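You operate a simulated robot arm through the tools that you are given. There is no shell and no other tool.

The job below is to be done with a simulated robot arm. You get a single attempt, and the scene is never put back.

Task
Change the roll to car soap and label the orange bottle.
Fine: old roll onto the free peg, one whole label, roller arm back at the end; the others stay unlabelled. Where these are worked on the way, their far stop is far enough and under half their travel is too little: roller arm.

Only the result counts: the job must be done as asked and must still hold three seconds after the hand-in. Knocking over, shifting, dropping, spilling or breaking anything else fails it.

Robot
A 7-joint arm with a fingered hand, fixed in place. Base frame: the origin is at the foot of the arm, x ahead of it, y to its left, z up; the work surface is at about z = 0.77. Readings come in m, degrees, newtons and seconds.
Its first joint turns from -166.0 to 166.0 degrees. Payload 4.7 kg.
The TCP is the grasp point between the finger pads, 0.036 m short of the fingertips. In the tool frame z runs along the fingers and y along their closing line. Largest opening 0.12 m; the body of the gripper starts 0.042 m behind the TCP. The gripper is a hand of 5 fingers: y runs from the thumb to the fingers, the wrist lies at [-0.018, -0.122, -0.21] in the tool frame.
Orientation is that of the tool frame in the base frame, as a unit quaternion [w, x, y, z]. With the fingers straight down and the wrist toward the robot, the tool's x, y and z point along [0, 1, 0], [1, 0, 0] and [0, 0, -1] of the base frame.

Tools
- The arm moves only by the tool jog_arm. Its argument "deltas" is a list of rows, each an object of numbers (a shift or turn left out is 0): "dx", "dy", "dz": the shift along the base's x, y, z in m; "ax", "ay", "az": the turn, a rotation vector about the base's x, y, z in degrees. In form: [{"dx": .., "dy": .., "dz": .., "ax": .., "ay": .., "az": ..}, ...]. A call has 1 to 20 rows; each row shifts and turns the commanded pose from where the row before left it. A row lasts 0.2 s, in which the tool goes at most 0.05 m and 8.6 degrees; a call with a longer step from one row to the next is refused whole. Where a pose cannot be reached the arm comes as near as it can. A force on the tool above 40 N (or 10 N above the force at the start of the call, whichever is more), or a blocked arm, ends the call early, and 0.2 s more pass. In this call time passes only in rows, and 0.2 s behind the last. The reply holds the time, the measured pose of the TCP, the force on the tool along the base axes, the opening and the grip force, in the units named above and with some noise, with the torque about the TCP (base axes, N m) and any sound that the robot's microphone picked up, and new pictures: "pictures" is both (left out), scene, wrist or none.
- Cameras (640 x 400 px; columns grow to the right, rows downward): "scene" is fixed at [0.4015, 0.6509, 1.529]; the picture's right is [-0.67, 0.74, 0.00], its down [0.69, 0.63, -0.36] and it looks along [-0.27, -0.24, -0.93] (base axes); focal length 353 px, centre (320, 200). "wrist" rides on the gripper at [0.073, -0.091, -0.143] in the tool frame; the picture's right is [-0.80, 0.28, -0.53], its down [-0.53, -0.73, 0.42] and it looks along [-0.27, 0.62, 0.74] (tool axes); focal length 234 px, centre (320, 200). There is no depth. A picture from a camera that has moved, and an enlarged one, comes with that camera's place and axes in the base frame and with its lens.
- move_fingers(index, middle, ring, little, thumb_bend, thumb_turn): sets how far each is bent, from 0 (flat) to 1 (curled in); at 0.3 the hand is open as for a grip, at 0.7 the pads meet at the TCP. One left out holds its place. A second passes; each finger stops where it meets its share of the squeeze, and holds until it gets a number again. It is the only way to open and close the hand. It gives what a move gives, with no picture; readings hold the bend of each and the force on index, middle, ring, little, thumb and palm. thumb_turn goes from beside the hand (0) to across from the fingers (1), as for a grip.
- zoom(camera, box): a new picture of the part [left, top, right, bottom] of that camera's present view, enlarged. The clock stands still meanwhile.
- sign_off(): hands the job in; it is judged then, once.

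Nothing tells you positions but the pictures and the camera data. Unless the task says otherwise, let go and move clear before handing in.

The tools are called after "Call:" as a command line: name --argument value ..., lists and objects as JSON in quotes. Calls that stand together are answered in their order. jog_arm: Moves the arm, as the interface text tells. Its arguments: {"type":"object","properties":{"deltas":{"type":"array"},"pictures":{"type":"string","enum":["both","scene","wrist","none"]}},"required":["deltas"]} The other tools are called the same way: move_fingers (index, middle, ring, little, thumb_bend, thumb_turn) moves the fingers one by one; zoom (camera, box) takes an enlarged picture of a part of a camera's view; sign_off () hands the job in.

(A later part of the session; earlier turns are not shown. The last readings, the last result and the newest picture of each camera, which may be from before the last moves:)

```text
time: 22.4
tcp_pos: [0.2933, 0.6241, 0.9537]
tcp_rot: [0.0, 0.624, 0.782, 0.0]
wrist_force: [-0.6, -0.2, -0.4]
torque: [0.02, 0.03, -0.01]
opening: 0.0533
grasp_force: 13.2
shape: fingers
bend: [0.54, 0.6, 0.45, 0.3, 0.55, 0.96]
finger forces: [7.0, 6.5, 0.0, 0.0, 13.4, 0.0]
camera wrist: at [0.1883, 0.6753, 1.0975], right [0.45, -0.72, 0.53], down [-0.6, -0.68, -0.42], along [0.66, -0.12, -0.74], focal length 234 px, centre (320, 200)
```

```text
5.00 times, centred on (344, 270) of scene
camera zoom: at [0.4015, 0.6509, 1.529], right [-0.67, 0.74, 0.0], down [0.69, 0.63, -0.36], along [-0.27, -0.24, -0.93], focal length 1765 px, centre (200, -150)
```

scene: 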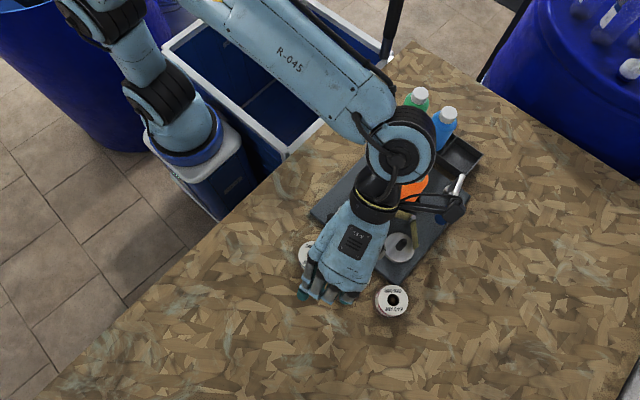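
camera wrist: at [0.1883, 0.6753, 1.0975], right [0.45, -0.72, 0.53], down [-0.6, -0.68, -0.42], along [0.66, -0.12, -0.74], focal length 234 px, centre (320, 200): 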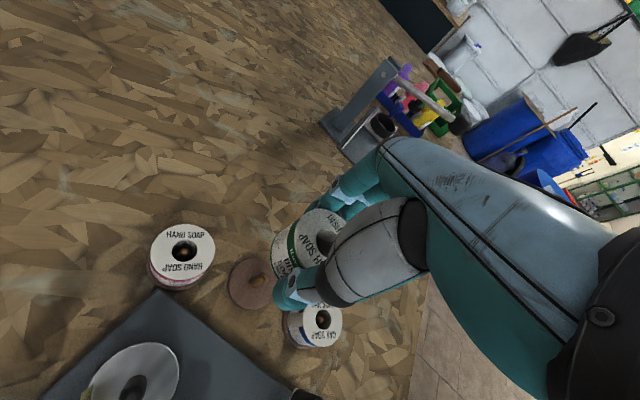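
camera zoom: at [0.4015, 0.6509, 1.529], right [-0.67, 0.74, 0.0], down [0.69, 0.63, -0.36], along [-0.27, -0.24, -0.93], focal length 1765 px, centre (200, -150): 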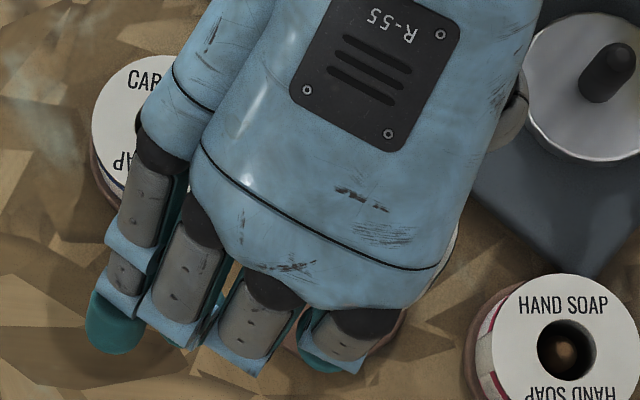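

The roll is within about 1.5 mm of the peg axis, inside the 4 mm of play. I'll go down to just above the peg tip and check the readings.

Call:
jog_arm --deltas '[{"dy": -0.001, "dz": -0.02}, {"dz": -0.02}, {"dz": -0.02}, {"dz": -0.015}, {}]'

Call:
zoom --camera "wrist" --box '[220, 190, 380, 340]'

Call:
zoom --camera "scene" --box '[280, 230, 408, 310]'

```text
time: 23.6
tcp_pos: [0.2928, 0.6211, 0.876]
tcp_rot: [0.0, 0.623, 0.783, -0.001]
wrist_force: [0.6, -0.4, -0.6]
torque: [-0.04, 0.02, 0.0]
opening: 0.0535
grasp_force: 13.6
shape: fingers
bend: [0.54, 0.6, 0.45, 0.3, 0.55, 0.96]
finger forces: [7.1, 6.6, 0.0, 0.0, 13.3, 0.1]
camera wrist: at [0.1873, 0.673, 1.0213], right [0.45, -0.72, 0.53], down [-0.59, -0.68, -0.42], along [0.66, -0.12, -0.74], focal length 234 px, centre (320, 200)
```

scene: 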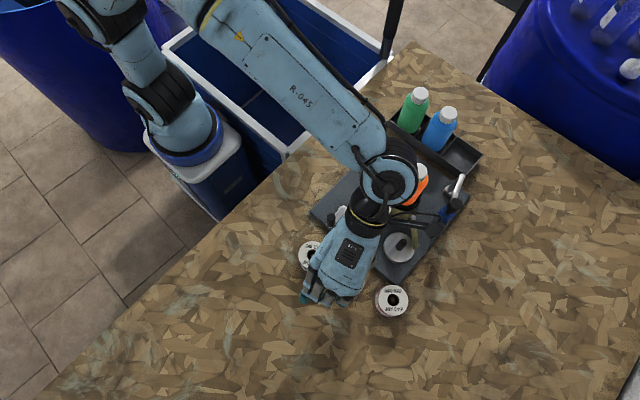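
wrist: 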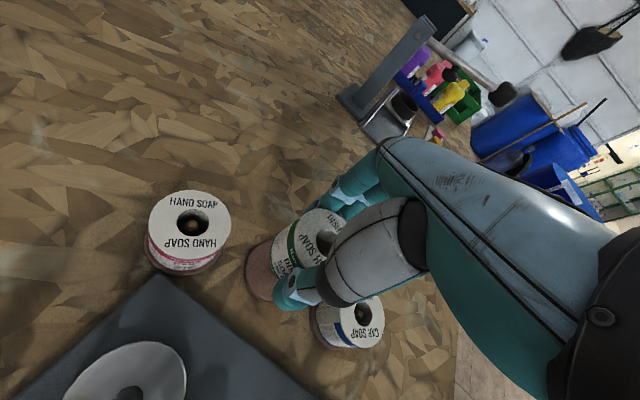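

```text
2.67 times, centred on (300, 265) of wrist
camera zoom: at [0.1873, 0.673, 1.0213], right [0.45, -0.72, 0.53], down [-0.59, -0.68, -0.42], along [0.66, -0.12, -0.74], focal length 624 px, centre (373, 27)
```

zoom: 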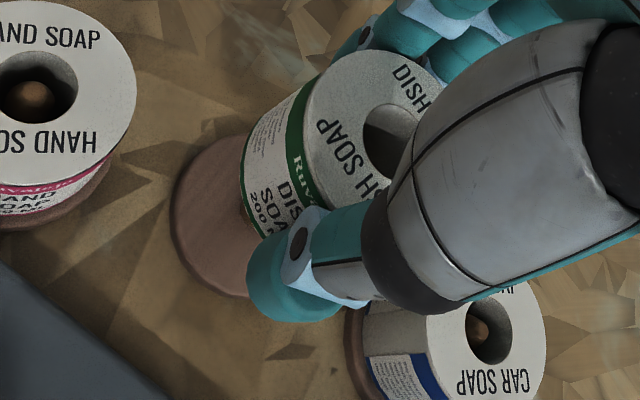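

```text
5.00 times, centred on (344, 270) of scene
camera zoom: at [0.4015, 0.6509, 1.529], right [-0.67, 0.74, 0.0], down [0.69, 0.63, -0.36], along [-0.27, -0.24, -0.93], focal length 1765 px, centre (200, -150)
```

zoom: 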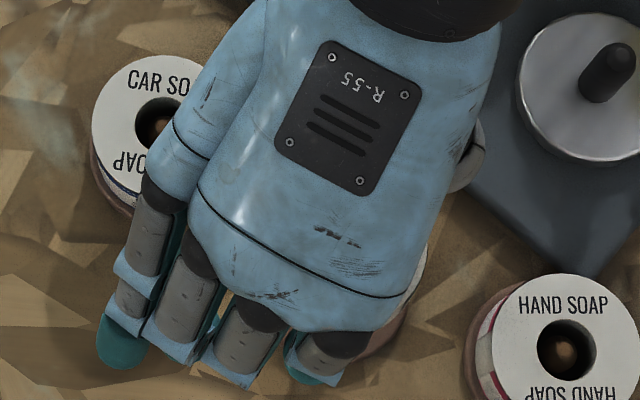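

Alignment still holds. I'll lower slowly onto the peg, watching the forces.

Call:
jog_arm --deltas '[{"dy": 0.0005, "dz": -0.007}, {"dz": -0.007}, {"dz": -0.007}, {"dz": -0.007}, {}]' --pictures "wrist"

Call:
zoom --camera "wrist" --box '[220, 190, 380, 340]'

```text
time: 24.8
tcp_pos: [0.293, 0.6233, 0.8501]
tcp_rot: [0.0, 0.623, 0.782, 0.0]
wrist_force: [0.1, -0.3, -0.2]
torque: [-0.01, -0.01, -0.02]
opening: 0.0534
grasp_force: 13.4
shape: fingers
bend: [0.54, 0.6, 0.45, 0.3, 0.55, 0.96]
finger forces: [6.9, 6.5, 0.0, 0.0, 13.3, 0.0]
camera wrist: at [0.1876, 0.6745, 0.9937], right [0.45, -0.72, 0.53], down [-0.59, -0.68, -0.42], along [0.66, -0.12, -0.74], focal length 234 px, centre (320, 200)
```

wrist: 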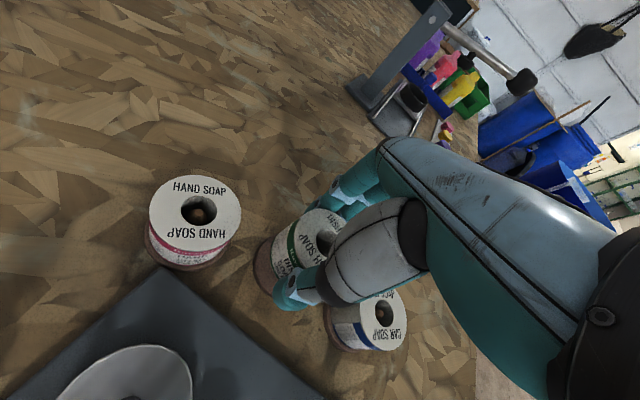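

```text
2.67 times, centred on (300, 265) of wrist
camera zoom: at [0.1876, 0.6745, 0.9937], right [0.45, -0.72, 0.53], down [-0.59, -0.68, -0.42], along [0.66, -0.12, -0.74], focal length 624 px, centre (373, 27)
```

zoom: 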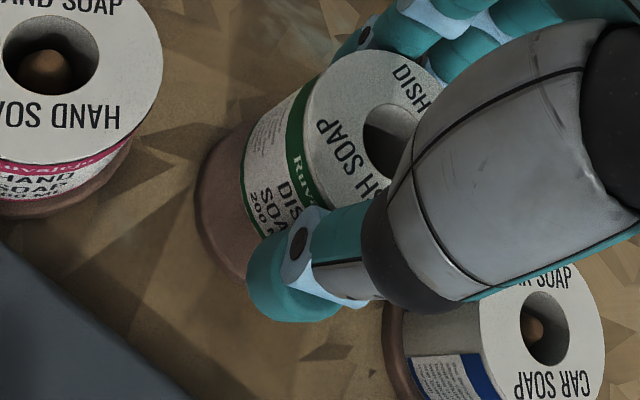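

Call:
jog_arm --deltas '[{"dz": -0.005}, {"dz": -0.005}, {"dz": -0.005}, {"dz": -0.005}, {"dz": -0.003}, {}]' --pictures "wrist"

Call:
zoom --camera "wrist" --box '[220, 190, 380, 340]'

```text
time: 26.2
tcp_pos: [0.2947, 0.6223, 0.827]
tcp_rot: [0.001, 0.623, 0.783, 0.0]
wrist_force: [0.3, -0.4, -0.1]
torque: [0.02, -0.01, -0.04]
opening: 0.0536
grasp_force: 13.2
shape: fingers
bend: [0.54, 0.6, 0.45, 0.3, 0.55, 0.96]
finger forces: [7.1, 6.6, 0.1, 0.0, 13.3, 0.0]
camera wrist: at [0.1877, 0.6745, 0.9706], right [0.45, -0.72, 0.53], down [-0.59, -0.68, -0.42], along [0.66, -0.12, -0.74], focal length 234 px, centre (320, 200)
```

wrist: 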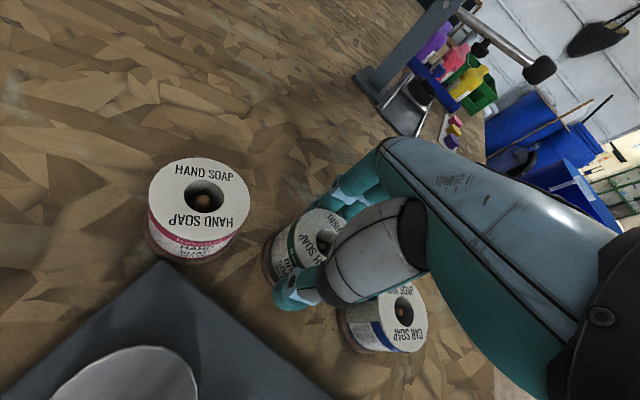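

```text
2.67 times, centred on (300, 265) of wrist
camera zoom: at [0.1877, 0.6745, 0.9706], right [0.45, -0.72, 0.53], down [-0.59, -0.68, -0.42], along [0.66, -0.12, -0.74], focal length 624 px, centre (373, 27)
```

zoom: 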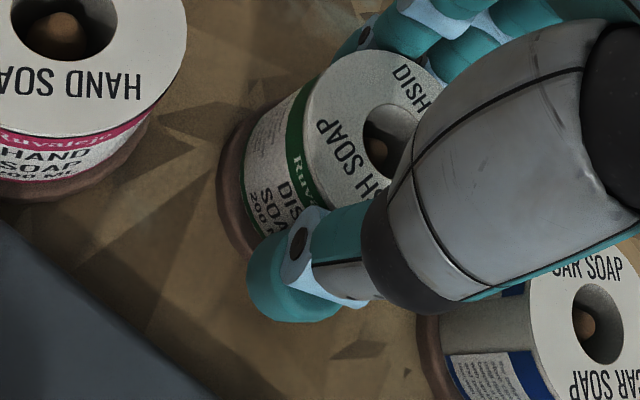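

The wooden peg tip is now visible inside the hole, so it's threaded. Last few millimetres down.

Call:
jog_arm --deltas '[{"dz": -0.002}, {"dz": -0.002}, {"dz": -0.0015}, {}]' --pictures "none"

```text
time: 27.2
tcp_pos: [0.293, 0.6224, 0.8227]
tcp_rot: [0.0, 0.623, 0.783, 0.0]
wrist_force: [-0.3, 1.5, 5.2]
torque: [0.01, -0.13, 0.01]
opening: 0.0536
grasp_force: 14.3
shape: fingers
bend: [0.54, 0.6, 0.45, 0.3, 0.55, 0.96]
finger forces: [7.2, 7.5, 0.0, 0.1, 14.2, 0.0]
```

The roll has reached the disc (5 N upward). I'll release with a limited opening so nothing touches the plate or the neighbours.

Call:
move_fingers --index 0.48 --middle 0.5 --thumb_bend 0.48

Call:
move_fingers --index 0.42 --middle 0.42 --ring 0.42 --thumb_bend 0.43

Call:
zoom --camera "wrist" --box '[220, 190, 380, 340]'

```text
time: 28.2
tcp_pos: [0.292, 0.6239, 0.8217]
tcp_rot: [0.0, 0.622, 0.783, -0.001]
wrist_force: [0.0, 0.1, -0.7]
torque: [-0.03, 0.01, -0.02]
opening: 0.0687
grasp_force: 0.0
shape: fingers
bend: [0.48, 0.5, 0.45, 0.3, 0.48, 0.97]
finger forces: [0.1, 0.0, 0.0, 0.0, 0.1, 0.0]
```

```text
time: 29.2
tcp_pos: [0.2936, 0.6224, 0.8228]
tcp_rot: [0.001, 0.622, 0.783, 0.001]
wrist_force: [0.1, 0.2, 0.0]
torque: [-0.04, -0.02, 0.01]
opening: 0.0851
grasp_force: 0.2
shape: fingers
bend: [0.42, 0.42, 0.42, 0.3, 0.43, 0.97]
finger forces: [0.1, 0.0, 0.0, 0.1, 0.0, 0.0]
```

```text
2.67 times, centred on (300, 265) of wrist
camera zoom: at [0.1875, 0.6741, 0.9654], right [0.45, -0.72, 0.53], down [-0.59, -0.68, -0.42], along [0.66, -0.12, -0.74], focal length 624 px, centre (373, 27)
```

zoom: 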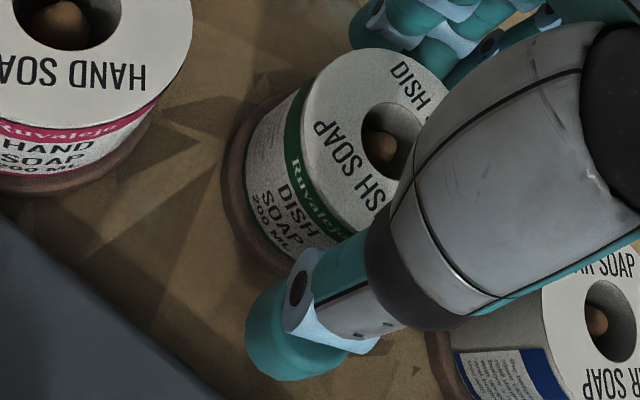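

Released, and the roll sits flat on its disc. I'll lift straight up.

Call:
jog_arm --deltas '[{"dz": 0.01}, {"dz": 0.015}, {"dz": 0.02}, {"dz": 0.03}, {"dz": 0.03}, {}]'

Call:
zoom --camera "wrist" --box '[150, 190, 406, 380]'

```text
time: 30.6
tcp_pos: [0.2931, 0.6233, 0.9284]
tcp_rot: [0.0, 0.623, 0.782, 0.0]
wrist_force: [0.6, 0.8, -0.2]
torque: [-0.01, 0.02, 0.01]
opening: 0.0849
grasp_force: 0.0
shape: fingers
bend: [0.42, 0.42, 0.42, 0.3, 0.43, 0.97]
finger forces: [0.0, 0.0, 0.0, 0.0, 0.0, 0.1]
camera wrist: at [0.1877, 0.6755, 1.0717], right [0.45, -0.72, 0.53], down [-0.59, -0.68, -0.42], along [0.66, -0.12, -0.74], focal length 234 px, centre (320, 200)
```

scene: 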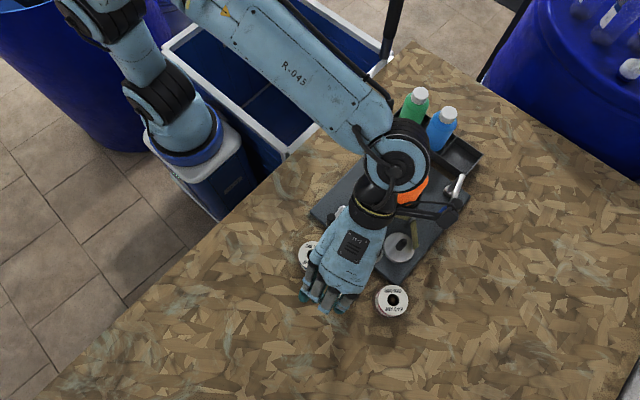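
wrist: 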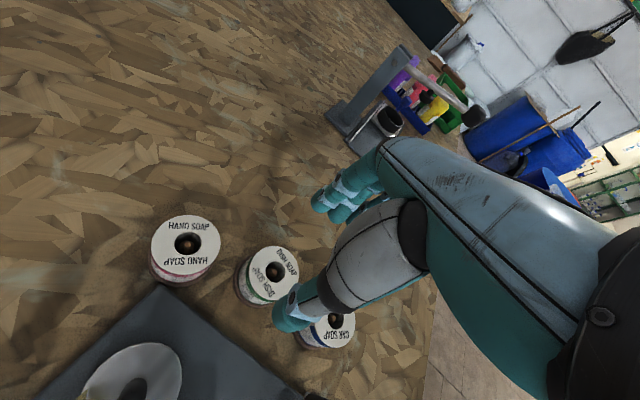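

```text
2.11 times, centred on (278, 285) of wrist
camera zoom: at [0.1877, 0.6755, 1.0717], right [0.45, -0.72, 0.53], down [-0.59, -0.68, -0.42], along [0.66, -0.12, -0.74], focal length 493 px, centre (408, 21)
```

zoom: 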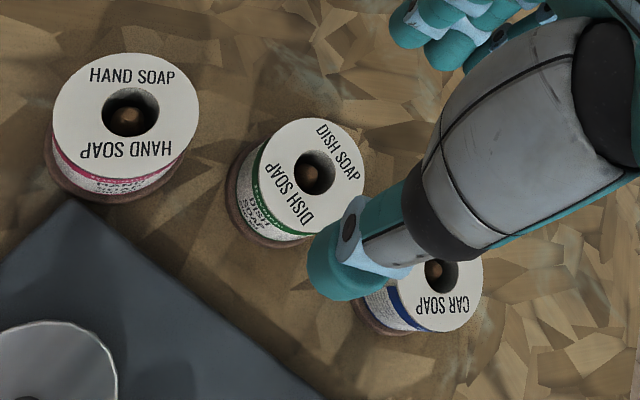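

The dish soap is on the former free peg. Next is the car soap at about (0.295, 0.533). I'll move over and turn to about −33° so the thumb avoids the crank knob and the dish roll.

Call:
jog_arm --deltas '[{"dx": 0.0003, "dy": -0.0153, "az": -7.67}, {"dx": 0.0003, "dy": -0.0153, "az": -7.67}, {"dx": 0.0003, "dy": -0.0153, "az": -7.67}, {"dx": 0.0003, "dy": -0.0153, "az": -7.67}, {"dx": 0.0003, "dy": -0.0153, "az": -7.67}, {"dx": 0.0003, "dy": -0.0153, "az": -7.67}, {}]'

Call:
zoom --camera "wrist" --box '[150, 190, 406, 380]'

Call:
zoom --camera "scene" --box '[270, 180, 430, 310]'

```text
time: 32.2
tcp_pos: [0.2944, 0.5314, 0.9256]
tcp_rot: [0.0, 0.88, 0.475, -0.001]
wrist_force: [-0.8, -0.2, 0.1]
torque: [0.0, 0.01, 0.0]
opening: 0.0852
grasp_force: 0.1
shape: fingers
bend: [0.42, 0.42, 0.42, 0.3, 0.43, 0.97]
finger forces: [0.0, 0.0, 0.0, 0.1, 0.0, 0.0]
camera wrist: at [0.2576, 0.6424, 1.0703], right [-0.21, -0.83, 0.53], down [-0.9, -0.04, -0.42], along [0.37, -0.56, -0.74], focal length 234 px, centre (320, 200)
```

scene: 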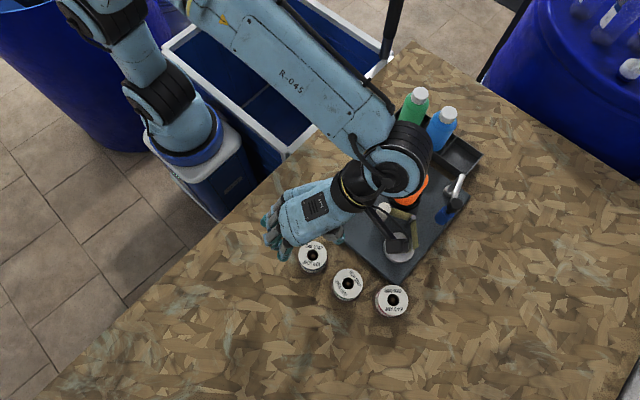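
wrist: 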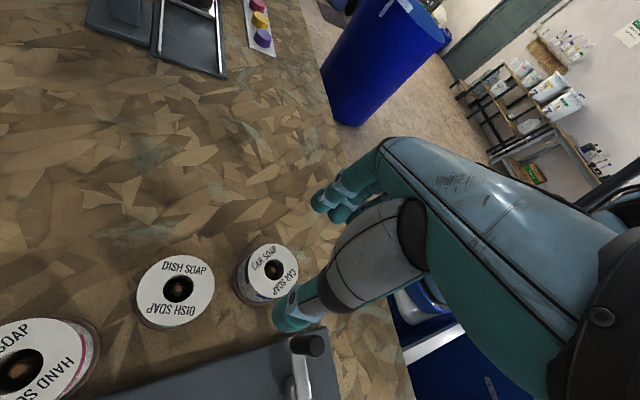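

```text
2.11 times, centred on (278, 285) of wrist
camera zoom: at [0.2576, 0.6424, 1.0703], right [-0.21, -0.83, 0.53], down [-0.9, -0.04, -0.42], along [0.37, -0.56, -0.74], focal length 493 px, centre (408, 21)
```

zoom: 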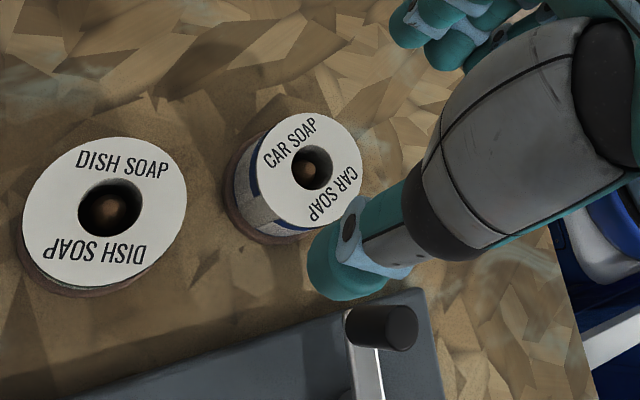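

```text
3.08 times, centred on (350, 245) of scene
camera zoom: at [0.4015, 0.6509, 1.529], right [-0.67, 0.74, 0.0], down [0.69, 0.63, -0.36], along [-0.27, -0.24, -0.93], focal length 1086 px, centre (228, 62)
```

zoom: 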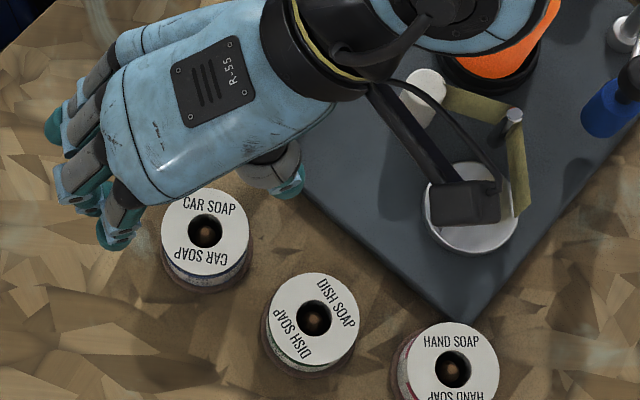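

The hand is well placed: car roll at (0.2947, 0.534), with clear space around the thumb and fingers. Going down in stages.

Call:
jog_arm --deltas '[{"dz": -0.02}, {"dz": -0.02}, {"dz": -0.02}, {"dz": -0.015}, {}]'

Call:
zoom --camera "wrist" --box '[200, 190, 400, 340]'

Call:
zoom --camera "scene" --box '[270, 180, 400, 290]'

```text
time: 33.4
tcp_pos: [0.2944, 0.5294, 0.8521]
tcp_rot: [0.0, 0.879, 0.476, 0.001]
wrist_force: [0.2, -0.7, -0.7]
torque: [-0.01, 0.0, 0.01]
opening: 0.0852
grasp_force: 0.0
shape: fingers
bend: [0.42, 0.42, 0.42, 0.3, 0.43, 0.97]
finger forces: [0.0, 0.0, 0.0, 0.0, 0.0, 0.0]
camera wrist: at [0.2569, 0.6418, 0.996], right [-0.2, -0.83, 0.53], down [-0.9, -0.05, -0.42], along [0.37, -0.56, -0.74], focal length 234 px, centre (320, 200)
```

scene: 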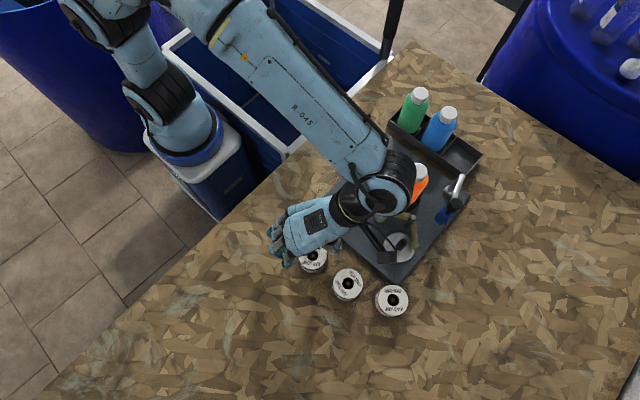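
wrist: 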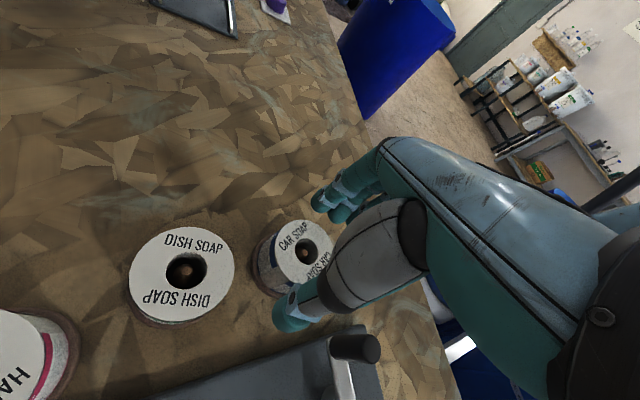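

```text
2.67 times, centred on (300, 265) of wrist
camera zoom: at [0.2569, 0.6418, 0.996], right [-0.2, -0.83, 0.53], down [-0.9, -0.05, -0.42], along [0.37, -0.56, -0.74], focal length 624 px, centre (373, 27)
```

zoom: 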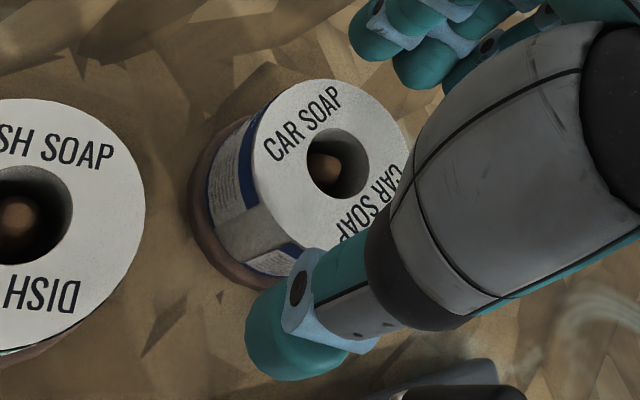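

```text
3.64 times, centred on (335, 235) of scene
camera zoom: at [0.4015, 0.6509, 1.529], right [-0.67, 0.74, 0.0], down [0.69, 0.63, -0.36], along [-0.27, -0.24, -0.93], focal length 1284 px, centre (266, 73)
```

zoom: 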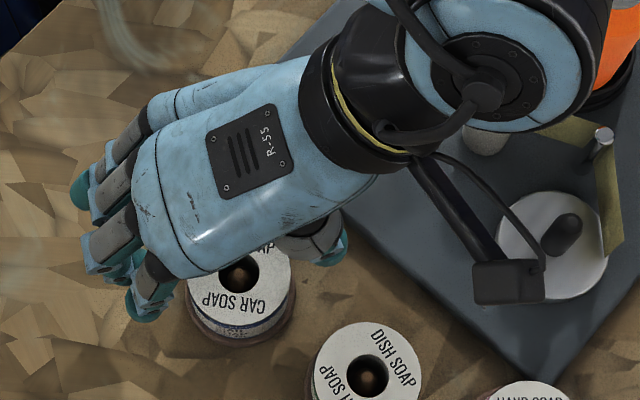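

Aligned. I'll go down to grip height (TCP about 0.821).

Call:
jog_arm --deltas '[{"dx": 0.001, "dz": -0.01}, {"dz": -0.01}, {"dz": -0.007}, {"dz": -0.005}, {}]' --pictures "wrist"

Call:
zoom --camera "wrist" --box '[200, 190, 400, 340]'

```text
time: 34.6
tcp_pos: [0.2952, 0.5319, 0.8211]
tcp_rot: [0.0, 0.879, 0.477, 0.0]
wrist_force: [-0.1, 0.4, 0.4]
torque: [0.03, 0.01, -0.03]
opening: 0.0849
grasp_force: 0.0
shape: fingers
bend: [0.42, 0.42, 0.42, 0.3, 0.43, 0.97]
finger forces: [0.0, 0.1, 0.0, 0.1, 0.0, 0.0]
camera wrist: at [0.2582, 0.6431, 0.9638], right [-0.2, -0.83, 0.53], down [-0.9, -0.05, -0.42], along [0.37, -0.56, -0.74], focal length 234 px, centre (320, 200)
```

wrist: 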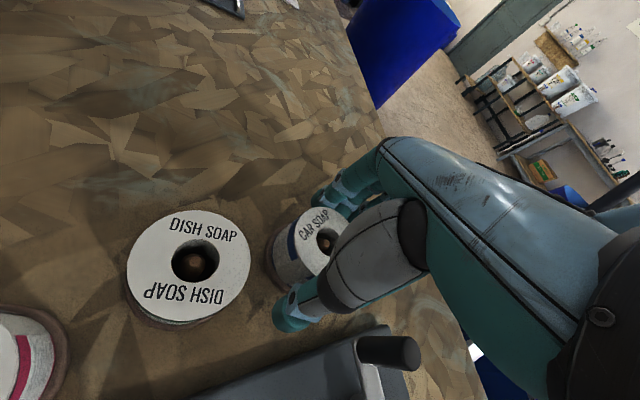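

```text
2.67 times, centred on (300, 265) of wrist
camera zoom: at [0.2582, 0.6431, 0.9638], right [-0.2, -0.83, 0.53], down [-0.9, -0.05, -0.42], along [0.37, -0.56, -0.74], focal length 624 px, centre (373, 27)
```

zoom: 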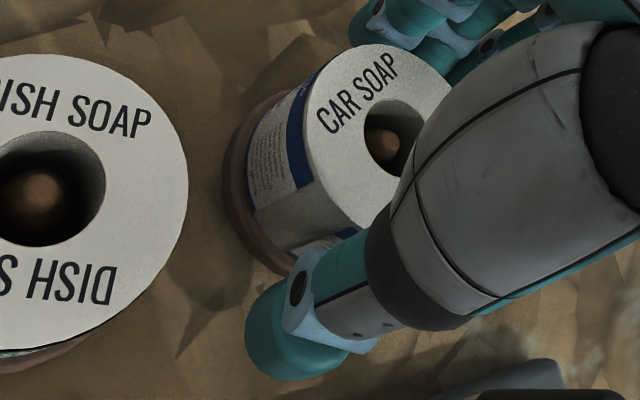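

In position. I'll close index, middle and thumb in steps.

Call:
move_fingers --index 0.51 --middle 0.55 --thumb_bend 0.52

Call:
move_fingers --index 0.64 --middle 0.67 --thumb_bend 0.65

Call:
zoom --camera "wrist" --box '[200, 190, 400, 340]'

```text
time: 35.6
tcp_pos: [0.2955, 0.5318, 0.82]
tcp_rot: [0.0, 0.879, 0.476, 0.0]
wrist_force: [0.8, -0.3, 0.2]
torque: [-0.01, 0.0, 0.0]
opening: 0.0595
grasp_force: 0.9
shape: fingers
bend: [0.51, 0.55, 0.42, 0.3, 0.52, 0.97]
finger forces: [0.0, 0.0, 0.0, 0.0, 0.2, 0.0]
```

```text
time: 36.6
tcp_pos: [0.2952, 0.5321, 0.8208]
tcp_rot: [0.0, 0.879, 0.476, 0.0]
wrist_force: [2.0, -0.8, 2.0]
torque: [-0.07, -0.05, -0.01]
opening: 0.0512
grasp_force: 13.7
shape: fingers
bend: [0.55, 0.61, 0.42, 0.3, 0.55, 0.96]
finger forces: [6.3, 7.0, 0.1, 0.0, 13.5, 0.0]
```

```text
2.67 times, centred on (300, 265) of wrist
camera zoom: at [0.2583, 0.6431, 0.9639], right [-0.2, -0.83, 0.53], down [-0.9, -0.05, -0.42], along [0.37, -0.56, -0.74], focal length 624 px, centre (373, 27)
```

zoom: 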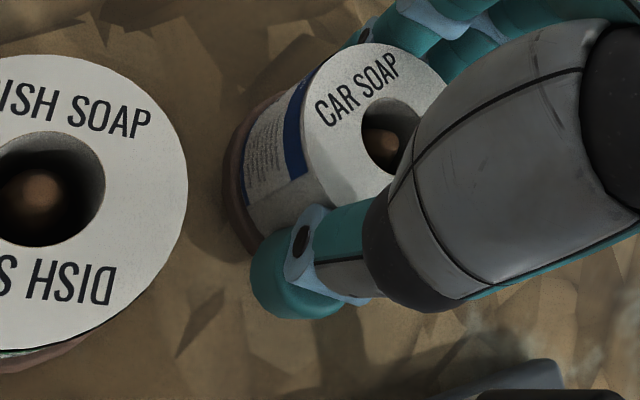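

Good grip (6.3 and 7.0 against 13.5 N). Lifting slowly off its peg.

Call:
jog_arm --deltas '[{"dz": 0.006}, {"dz": 0.008}, {"dz": 0.01}, {}]' --pictures "wrist"

Call:
zoom --camera "wrist" --box '[200, 190, 400, 340]'

```text
time: 37.6
tcp_pos: [0.2951, 0.5316, 0.8438]
tcp_rot: [0.0, 0.879, 0.476, 0.0]
wrist_force: [-0.5, 0.3, -1.5]
torque: [0.02, -0.03, 0.01]
opening: 0.0508
grasp_force: 12.5
shape: fingers
bend: [0.55, 0.61, 0.42, 0.3, 0.55, 0.96]
finger forces: [6.2, 6.5, 0.1, 0.0, 13.6, 0.1]
camera wrist: at [0.2579, 0.6433, 0.9872], right [-0.2, -0.83, 0.53], down [-0.9, -0.05, -0.42], along [0.37, -0.56, -0.74], focal length 234 px, centre (320, 200)
```

wrist: 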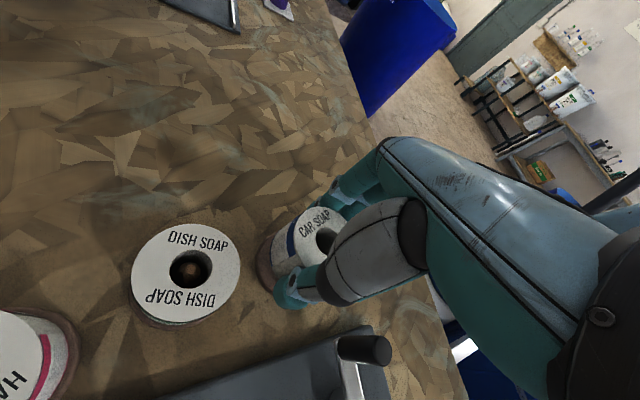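

```text
2.67 times, centred on (300, 265) of wrist
camera zoom: at [0.2579, 0.6433, 0.9872], right [-0.2, -0.83, 0.53], down [-0.9, -0.05, -0.42], along [0.37, -0.56, -0.74], focal length 624 px, centre (373, 27)
```

zoom: 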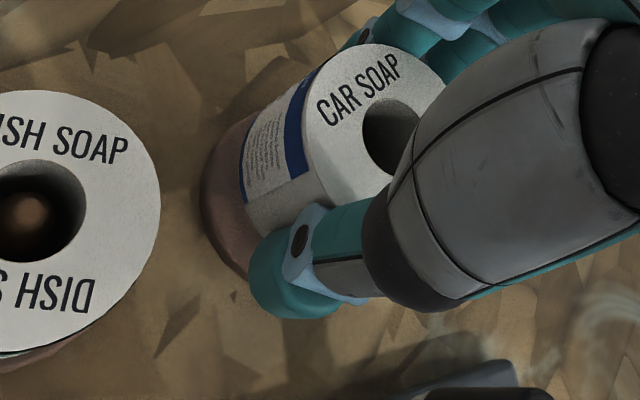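

The car soap roll is off its peg and held upright. I'll lift it high and then carry it round to above the spindle, turning back to 110°.

Call:
jog_arm --deltas '[{"dz": 0.02}, {"dz": 0.025}, {"dz": 0.03}, {"dz": 0.03}, {"dz": 0.007}, {}]' --pictures "none"

Call:
jog_arm --deltas '[{"dx": -0.0076, "dy": 0.0069, "az": 7.95}, {"dx": -0.0076, "dy": 0.0069, "az": 7.95}, {"dx": -0.0076, "dy": 0.0069, "az": 7.95}, {"dx": -0.0076, "dy": 0.0069, "az": 7.95}, {"dx": -0.0076, "dy": 0.0069, "az": 7.95}, {"dx": -0.0076, "dy": 0.0069, "az": 7.95}, {"dx": -0.0076, "dy": 0.0069, "az": 7.95}, {"dx": -0.0076, "dy": 0.0069, "az": 7.95}, {"dx": -0.0076, "dy": 0.0069, "az": 7.95}, {"dx": -0.0076, "dy": 0.0069, "az": 7.95}, {"dx": -0.0076, "dy": 0.0069, "az": 7.95}, {"dx": -0.0076, "dy": 0.0069, "az": 7.95}, {"dx": -0.0076, "dy": 0.0069, "az": 7.95}, {"dx": -0.0076, "dy": 0.0069, "az": 7.95}, {"dx": -0.0076, "dy": 0.0069, "az": 7.95}, {"dx": -0.0076, "dy": 0.0069, "az": 7.95}, {"dx": -0.0076, "dy": 0.0069, "az": 7.95}, {"dx": -0.0076, "dy": 0.0069, "az": 7.95}, {}]'

Call:
zoom --camera "wrist" --box '[200, 180, 400, 340]'

```text
time: 39.0
tcp_pos: [0.2948, 0.5313, 0.956]
tcp_rot: [-0.001, 0.879, 0.477, 0.0]
wrist_force: [0.4, 0.7, -0.7]
torque: [0.02, -0.02, 0.0]
opening: 0.0512
grasp_force: 13.0
shape: fingers
bend: [0.55, 0.61, 0.42, 0.3, 0.55, 0.96]
finger forces: [6.2, 6.5, 0.0, 0.1, 13.6, 0.0]
```

```text
time: 43.0
tcp_pos: [0.1586, 0.6543, 0.957]
tcp_rot: [0.0, -0.175, 0.985, 0.0]
wrist_force: [-0.6, 0.5, -1.5]
torque: [0.04, 0.0, 0.02]
opening: 0.0509
grasp_force: 13.3
shape: fingers
bend: [0.55, 0.61, 0.42, 0.3, 0.55, 0.96]
finger forces: [6.3, 6.4, 0.0, 0.1, 13.4, 0.0]
camera wrist: at [0.1217, 0.5455, 1.1003], right [0.66, 0.54, 0.52], down [0.75, -0.51, -0.42], along [0.04, 0.67, -0.74], focal length 234 px, centre (320, 200)
```

scene: 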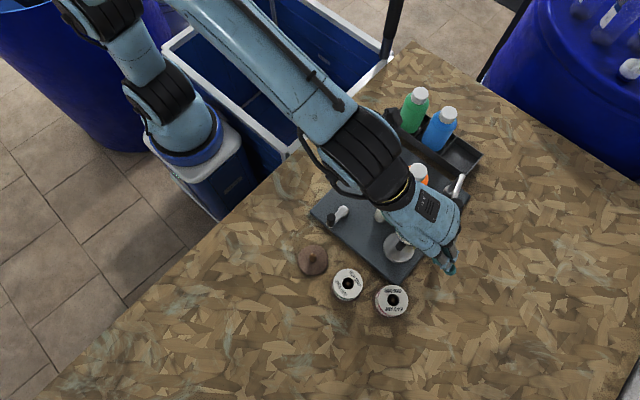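
wrist: 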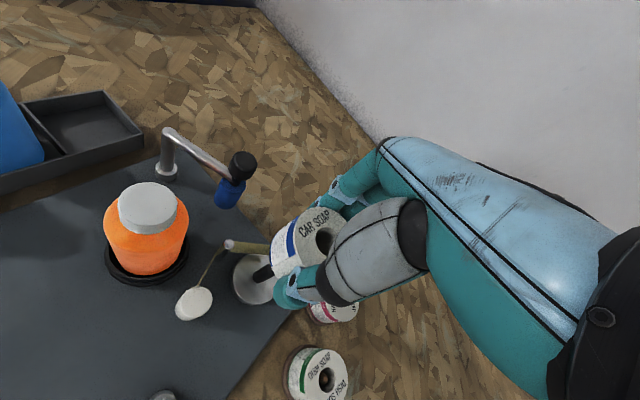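

```text
2.50 times, centred on (300, 260) of wrist
camera zoom: at [0.1217, 0.5455, 1.1003], right [0.66, 0.54, 0.52], down [0.75, -0.51, -0.42], along [0.04, 0.67, -0.74], focal length 585 px, centre (370, 50)
```

zoom: 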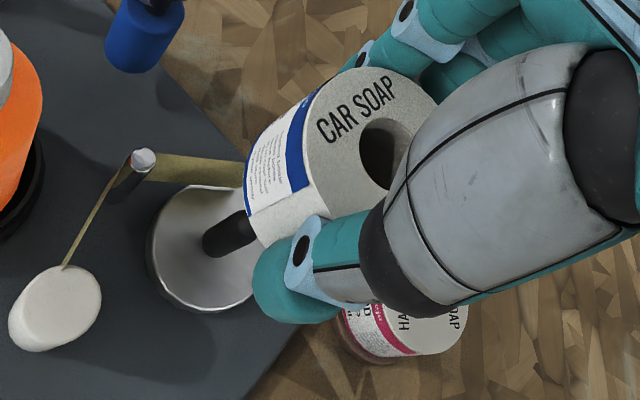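

Above the spindle, the roll is within about 1 mm of its axis. I'll lower to just above the tip and recheck.

Call:
jog_arm --deltas '[{"dx": -0.0008, "dy": 0.0005, "dz": -0.02}, {"dz": -0.02}, {"dz": -0.02}, {}]'

Call:
zoom --camera "wrist" --box '[200, 180, 400, 340]'

Call:
zoom --camera "scene" --box '[358, 205, 454, 275]'

```text
time: 44.0
tcp_pos: [0.157, 0.657, 0.896]
tcp_rot: [0.0, -0.174, 0.985, 0.0]
wrist_force: [0.5, -0.5, -1.3]
torque: [0.0, 0.0, 0.0]
opening: 0.0508
grasp_force: 12.3
shape: fingers
bend: [0.55, 0.61, 0.42, 0.3, 0.55, 0.96]
finger forces: [6.2, 6.4, 0.0, 0.0, 13.3, 0.1]
camera wrist: at [0.1206, 0.547, 1.0386], right [0.66, 0.54, 0.53], down [0.75, -0.51, -0.42], along [0.04, 0.67, -0.74], focal length 234 px, centre (320, 200)
```

scene: 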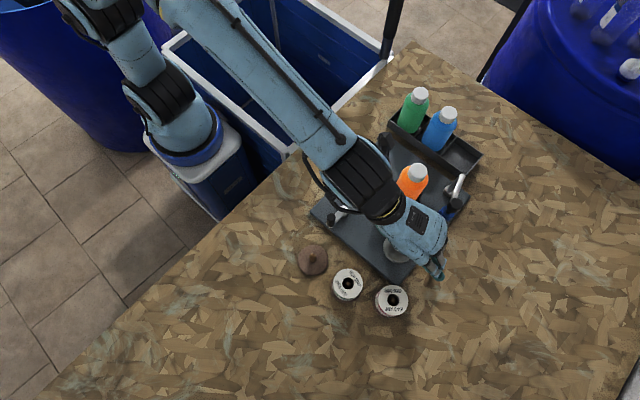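
wrist: 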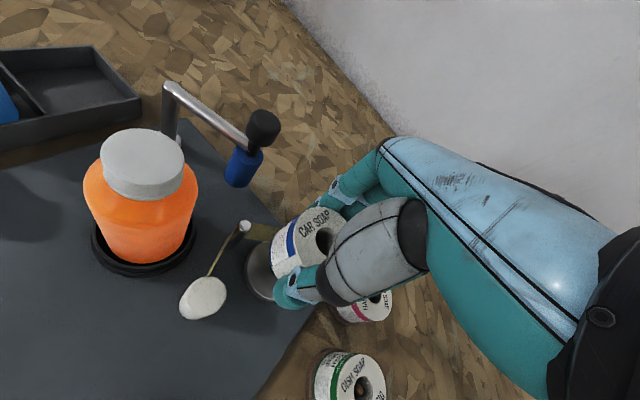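

```text
2.50 times, centred on (300, 260) of wrist
camera zoom: at [0.1206, 0.547, 1.0386], right [0.66, 0.54, 0.53], down [0.75, -0.51, -0.42], along [0.04, 0.67, -0.74], focal length 585 px, centre (370, 50)
```

zoom: 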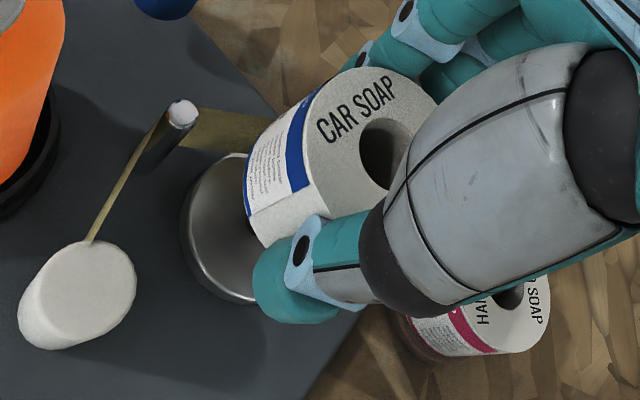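

```text
5.71 times, centred on (406, 240) of scene
camera zoom: at [0.4015, 0.6509, 1.529], right [-0.67, 0.74, 0.0], down [0.69, 0.63, -0.36], along [-0.27, -0.24, -0.93], focal length 2017 px, centre (-171, -29)
```

zoom: 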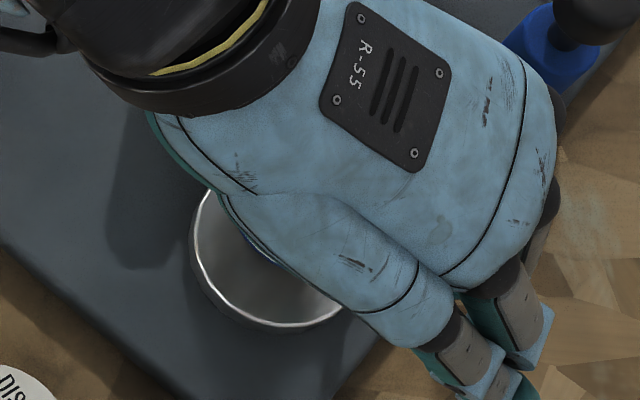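

Call:
jog_arm --deltas '[{"dy": -0.001, "dz": -0.006}, {"dz": -0.006}, {"dz": -0.006}, {"dz": -0.006}, {}]' --pictures "wrist"

Call:
zoom --camera "wrist" --box '[240, 180, 380, 300]'

```text
time: 45.2
tcp_pos: [0.1571, 0.6557, 0.874]
tcp_rot: [0.0, -0.174, 0.985, 0.0]
wrist_force: [0.5, 0.8, -1.9]
torque: [0.0, 0.01, 0.0]
opening: 0.051
grasp_force: 12.9
shape: fingers
bend: [0.55, 0.61, 0.42, 0.3, 0.55, 0.96]
finger forces: [6.2, 6.5, 0.1, 0.0, 13.3, 0.1]
camera wrist: at [0.1198, 0.5459, 1.0157], right [0.66, 0.54, 0.53], down [0.75, -0.51, -0.42], along [0.04, 0.67, -0.74], focal length 234 px, centre (320, 200)
```

wrist: 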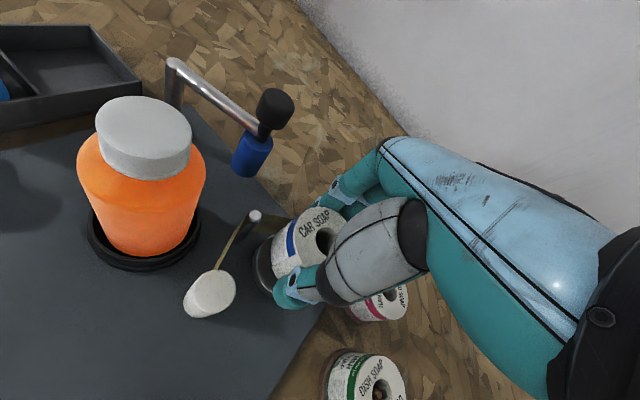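

```text
3.33 times, centred on (310, 240) of wrist
camera zoom: at [0.1198, 0.5459, 1.0157], right [0.66, 0.54, 0.53], down [0.75, -0.51, -0.42], along [0.04, 0.67, -0.74], focal length 781 px, centre (353, 67)
```

zoom: 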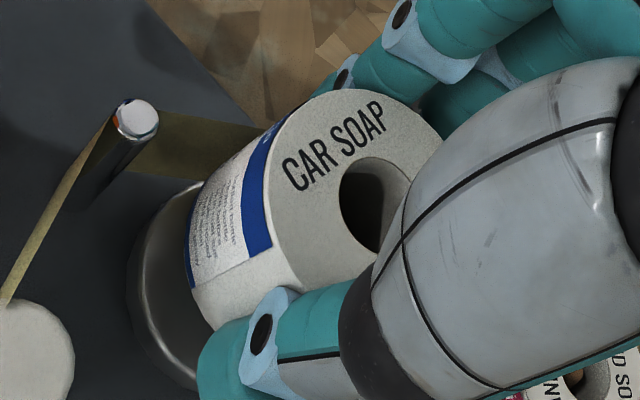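

Call:
jog_arm --deltas '[{"dx": 0.0006, "dz": -0.005}, {"dz": -0.005}, {"dz": -0.005}, {"dz": -0.005}, {"dz": -0.005}, {}]' --pictures "wrist"

Call:
zoom --camera "wrist" --box '[240, 180, 380, 300]'

```text
time: 46.6
tcp_pos: [0.158, 0.6543, 0.8493]
tcp_rot: [0.0, -0.174, 0.985, 0.0]
wrist_force: [-0.2, 0.0, -0.4]
torque: [-0.01, -0.01, 0.02]
opening: 0.0508
grasp_force: 12.8
shape: fingers
bend: [0.55, 0.61, 0.42, 0.3, 0.55, 0.96]
finger forces: [6.2, 6.4, 0.0, 0.0, 13.3, 0.0]
camera wrist: at [0.1214, 0.546, 0.9922], right [0.66, 0.54, 0.53], down [0.75, -0.51, -0.42], along [0.04, 0.67, -0.74], focal length 234 px, centre (320, 200)
```

wrist: 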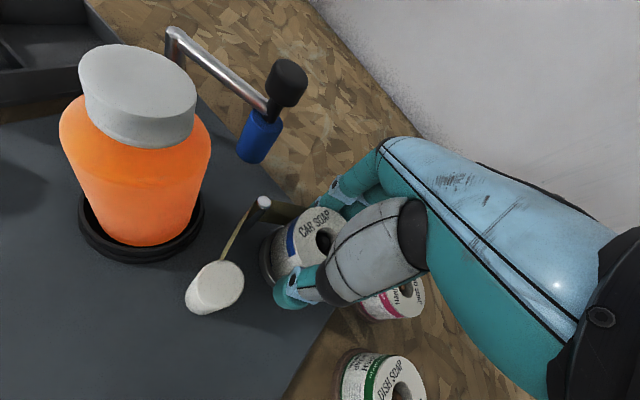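

```text
3.33 times, centred on (310, 240) of wrist
camera zoom: at [0.1214, 0.546, 0.9922], right [0.66, 0.54, 0.53], down [0.75, -0.51, -0.42], along [0.04, 0.67, -0.74], focal length 781 px, centre (353, 67)
```

zoom: 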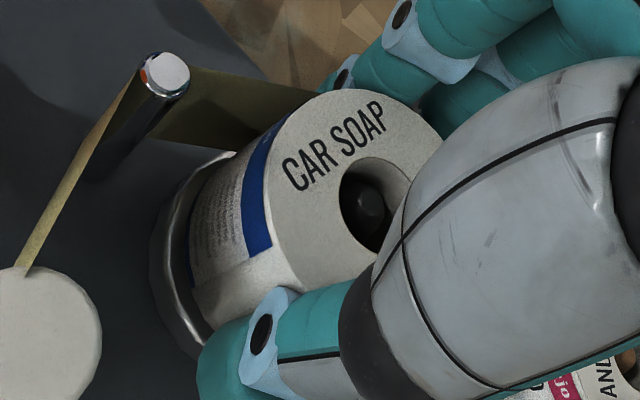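

The spindle tip is visible inside the roll's hole with no side force. Now the last few millimetres until it seats.

Call:
jog_arm --deltas '[{"dz": -0.002}, {"dz": -0.002}, {"dz": -0.002}, {}]' --pictures "none"

```text
time: 47.6
tcp_pos: [0.1582, 0.6551, 0.8416]
tcp_rot: [0.0, -0.174, 0.985, -0.001]
wrist_force: [0.3, -0.8, -1.2]
torque: [-0.01, -0.01, 0.0]
opening: 0.0512
grasp_force: 13.1
shape: fingers
bend: [0.55, 0.61, 0.42, 0.3, 0.55, 0.96]
finger forces: [6.2, 6.3, 0.0, 0.0, 13.3, 0.0]
```

Call:
jog_arm --deltas '[{"dz": -0.0015}, {"dz": -0.0015}, {}]' --pictures "wrist"

Call:
zoom --camera "wrist" --box '[240, 180, 380, 300]'

```text
time: 48.4
tcp_pos: [0.158, 0.655, 0.8395]
tcp_rot: [0.0, -0.173, 0.985, 0.0]
wrist_force: [-1.1, 0.5, 1.3]
torque: [0.01, 0.02, 0.02]
opening: 0.0508
grasp_force: 13.5
shape: fingers
bend: [0.55, 0.61, 0.42, 0.3, 0.55, 0.96]
finger forces: [6.5, 6.5, 0.0, 0.1, 13.5, 0.1]
camera wrist: at [0.1215, 0.5459, 0.9825], right [0.66, 0.54, 0.53], down [0.75, -0.51, -0.42], along [0.04, 0.67, -0.74], focal length 234 px, centre (320, 200)
```

wrist: 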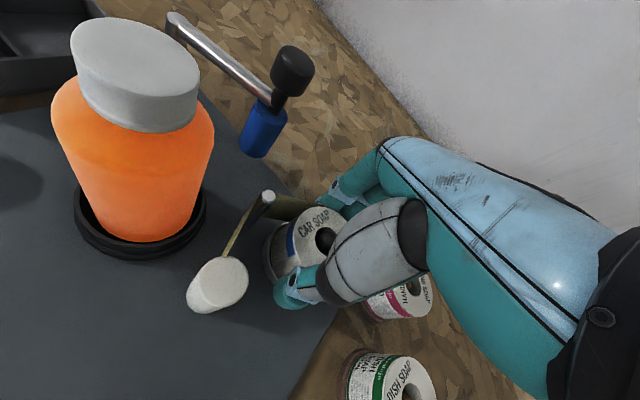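

```text
3.33 times, centred on (310, 240) of wrist
camera zoom: at [0.1215, 0.5459, 0.9825], right [0.66, 0.54, 0.53], down [0.75, -0.51, -0.42], along [0.04, 0.67, -0.74], focal length 781 px, centre (353, 67)
```

zoom: 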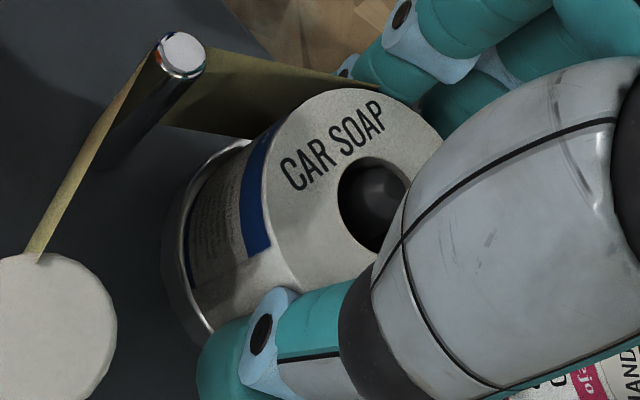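

It has just touched the flange. I'll release now with a limited opening.

Call:
jog_arm --deltas '[{"dz": -0.0006}, {}]' --pictures "none"

Call:
move_fingers --index 0.49 --middle 0.52 --thumb_bend 0.49

Call:
move_fingers --index 0.4 --middle 0.4 --ring 0.4 --thumb_bend 0.4

Call:
zoom --camera "wrist" --box '[200, 180, 400, 340]'

```text
time: 49.0
tcp_pos: [0.1588, 0.6556, 0.8398]
tcp_rot: [0.0, -0.174, 0.985, 0.0]
wrist_force: [0.0, 0.9, 2.0]
torque: [0.08, -0.04, 0.04]
opening: 0.0507
grasp_force: 13.6
shape: fingers
bend: [0.55, 0.61, 0.42, 0.3, 0.55, 0.96]
finger forces: [6.4, 7.1, 0.1, 0.1, 13.5, 0.1]
```

```text
time: 50.0
tcp_pos: [0.1593, 0.6553, 0.838]
tcp_rot: [0.0, -0.175, 0.985, 0.0]
wrist_force: [-0.7, 0.5, -0.7]
torque: [0.0, 0.0, -0.01]
opening: 0.0659
grasp_force: 0.1
shape: fingers
bend: [0.49, 0.52, 0.42, 0.3, 0.49, 0.97]
finger forces: [0.0, 0.0, 0.1, 0.0, 0.0, 0.0]
```

```text
time: 51.0
tcp_pos: [0.1589, 0.6555, 0.8392]
tcp_rot: [0.0, -0.174, 0.985, 0.0]
wrist_force: [-0.3, -0.1, 0.4]
torque: [0.03, -0.01, 0.01]
opening: 0.0926
grasp_force: 0.1
shape: fingers
bend: [0.4, 0.4, 0.4, 0.3, 0.4, 0.97]
finger forces: [0.1, 0.0, 0.0, 0.0, 0.0, 0.0]
```

```text
2.50 times, centred on (300, 260) of wrist
camera zoom: at [0.1215, 0.5455, 0.9818], right [0.66, 0.54, 0.53], down [0.75, -0.51, -0.42], along [0.04, 0.67, -0.74], focal length 585 px, centre (370, 50)
```

zoom: 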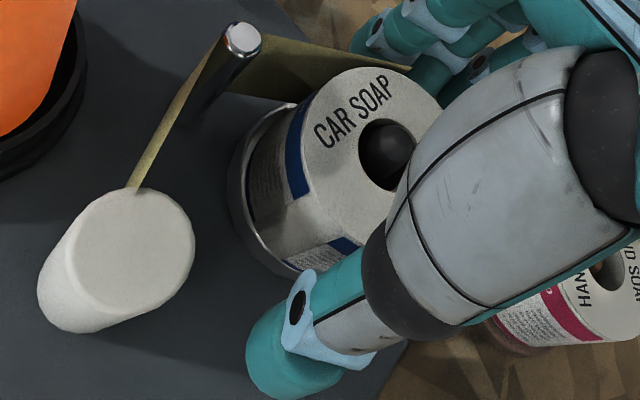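

Released and seated. Lifting clear straight up.

Call:
jog_arm --deltas '[{"dz": 0.01}, {"dz": 0.015}, {"dz": 0.025}, {"dz": 0.035}, {"dz": 0.04}, {"dz": 0.035}, {}]'

Call:
zoom --camera "wrist" --box '[80, 130, 340, 340]'

Call:
zoom --camera "scene" --box '[290, 160, 490, 330]'

```text
time: 52.6
tcp_pos: [0.1575, 0.656, 1.0006]
tcp_rot: [0.001, -0.173, 0.985, 0.0]
wrist_force: [-0.1, 0.1, -0.3]
torque: [0.02, -0.01, 0.02]
opening: 0.0928
grasp_force: 0.0
shape: fingers
bend: [0.4, 0.4, 0.4, 0.3, 0.4, 0.97]
finger forces: [0.0, 0.1, 0.0, 0.0, 0.0, 0.0]
camera wrist: at [0.1201, 0.5472, 1.1433], right [0.66, 0.54, 0.53], down [0.75, -0.51, -0.42], along [0.04, 0.67, -0.74], focal length 234 px, centre (320, 200)
```

scene: 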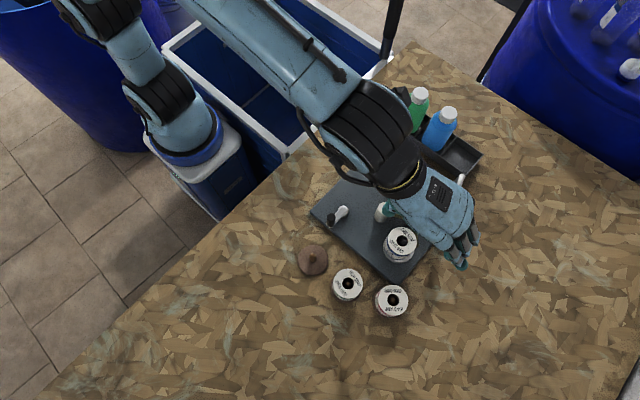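
wrist: 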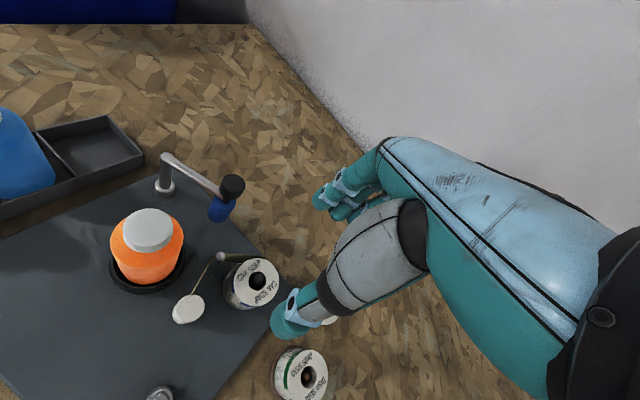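

```text
1.90 times, centred on (210, 235) of wrist
camera zoom: at [0.1201, 0.5472, 1.1433], right [0.66, 0.54, 0.53], down [0.75, -0.51, -0.42], along [0.04, 0.67, -0.74], focal length 446 px, centre (530, 133)
```

zoom: 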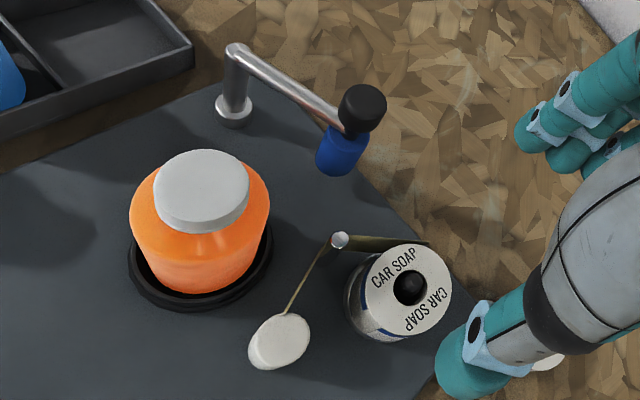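

```text
2.35 times, centred on (390, 245) of scene
camera zoom: at [0.4015, 0.6509, 1.529], right [-0.67, 0.74, 0.0], down [0.69, 0.63, -0.36], along [-0.27, -0.24, -0.93], focal length 831 px, centre (155, 94)
```

zoom: 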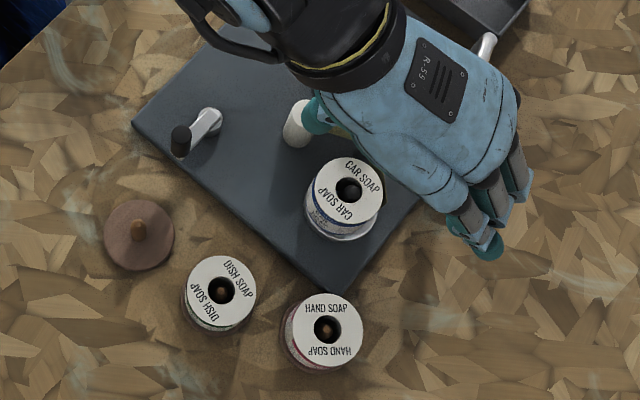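

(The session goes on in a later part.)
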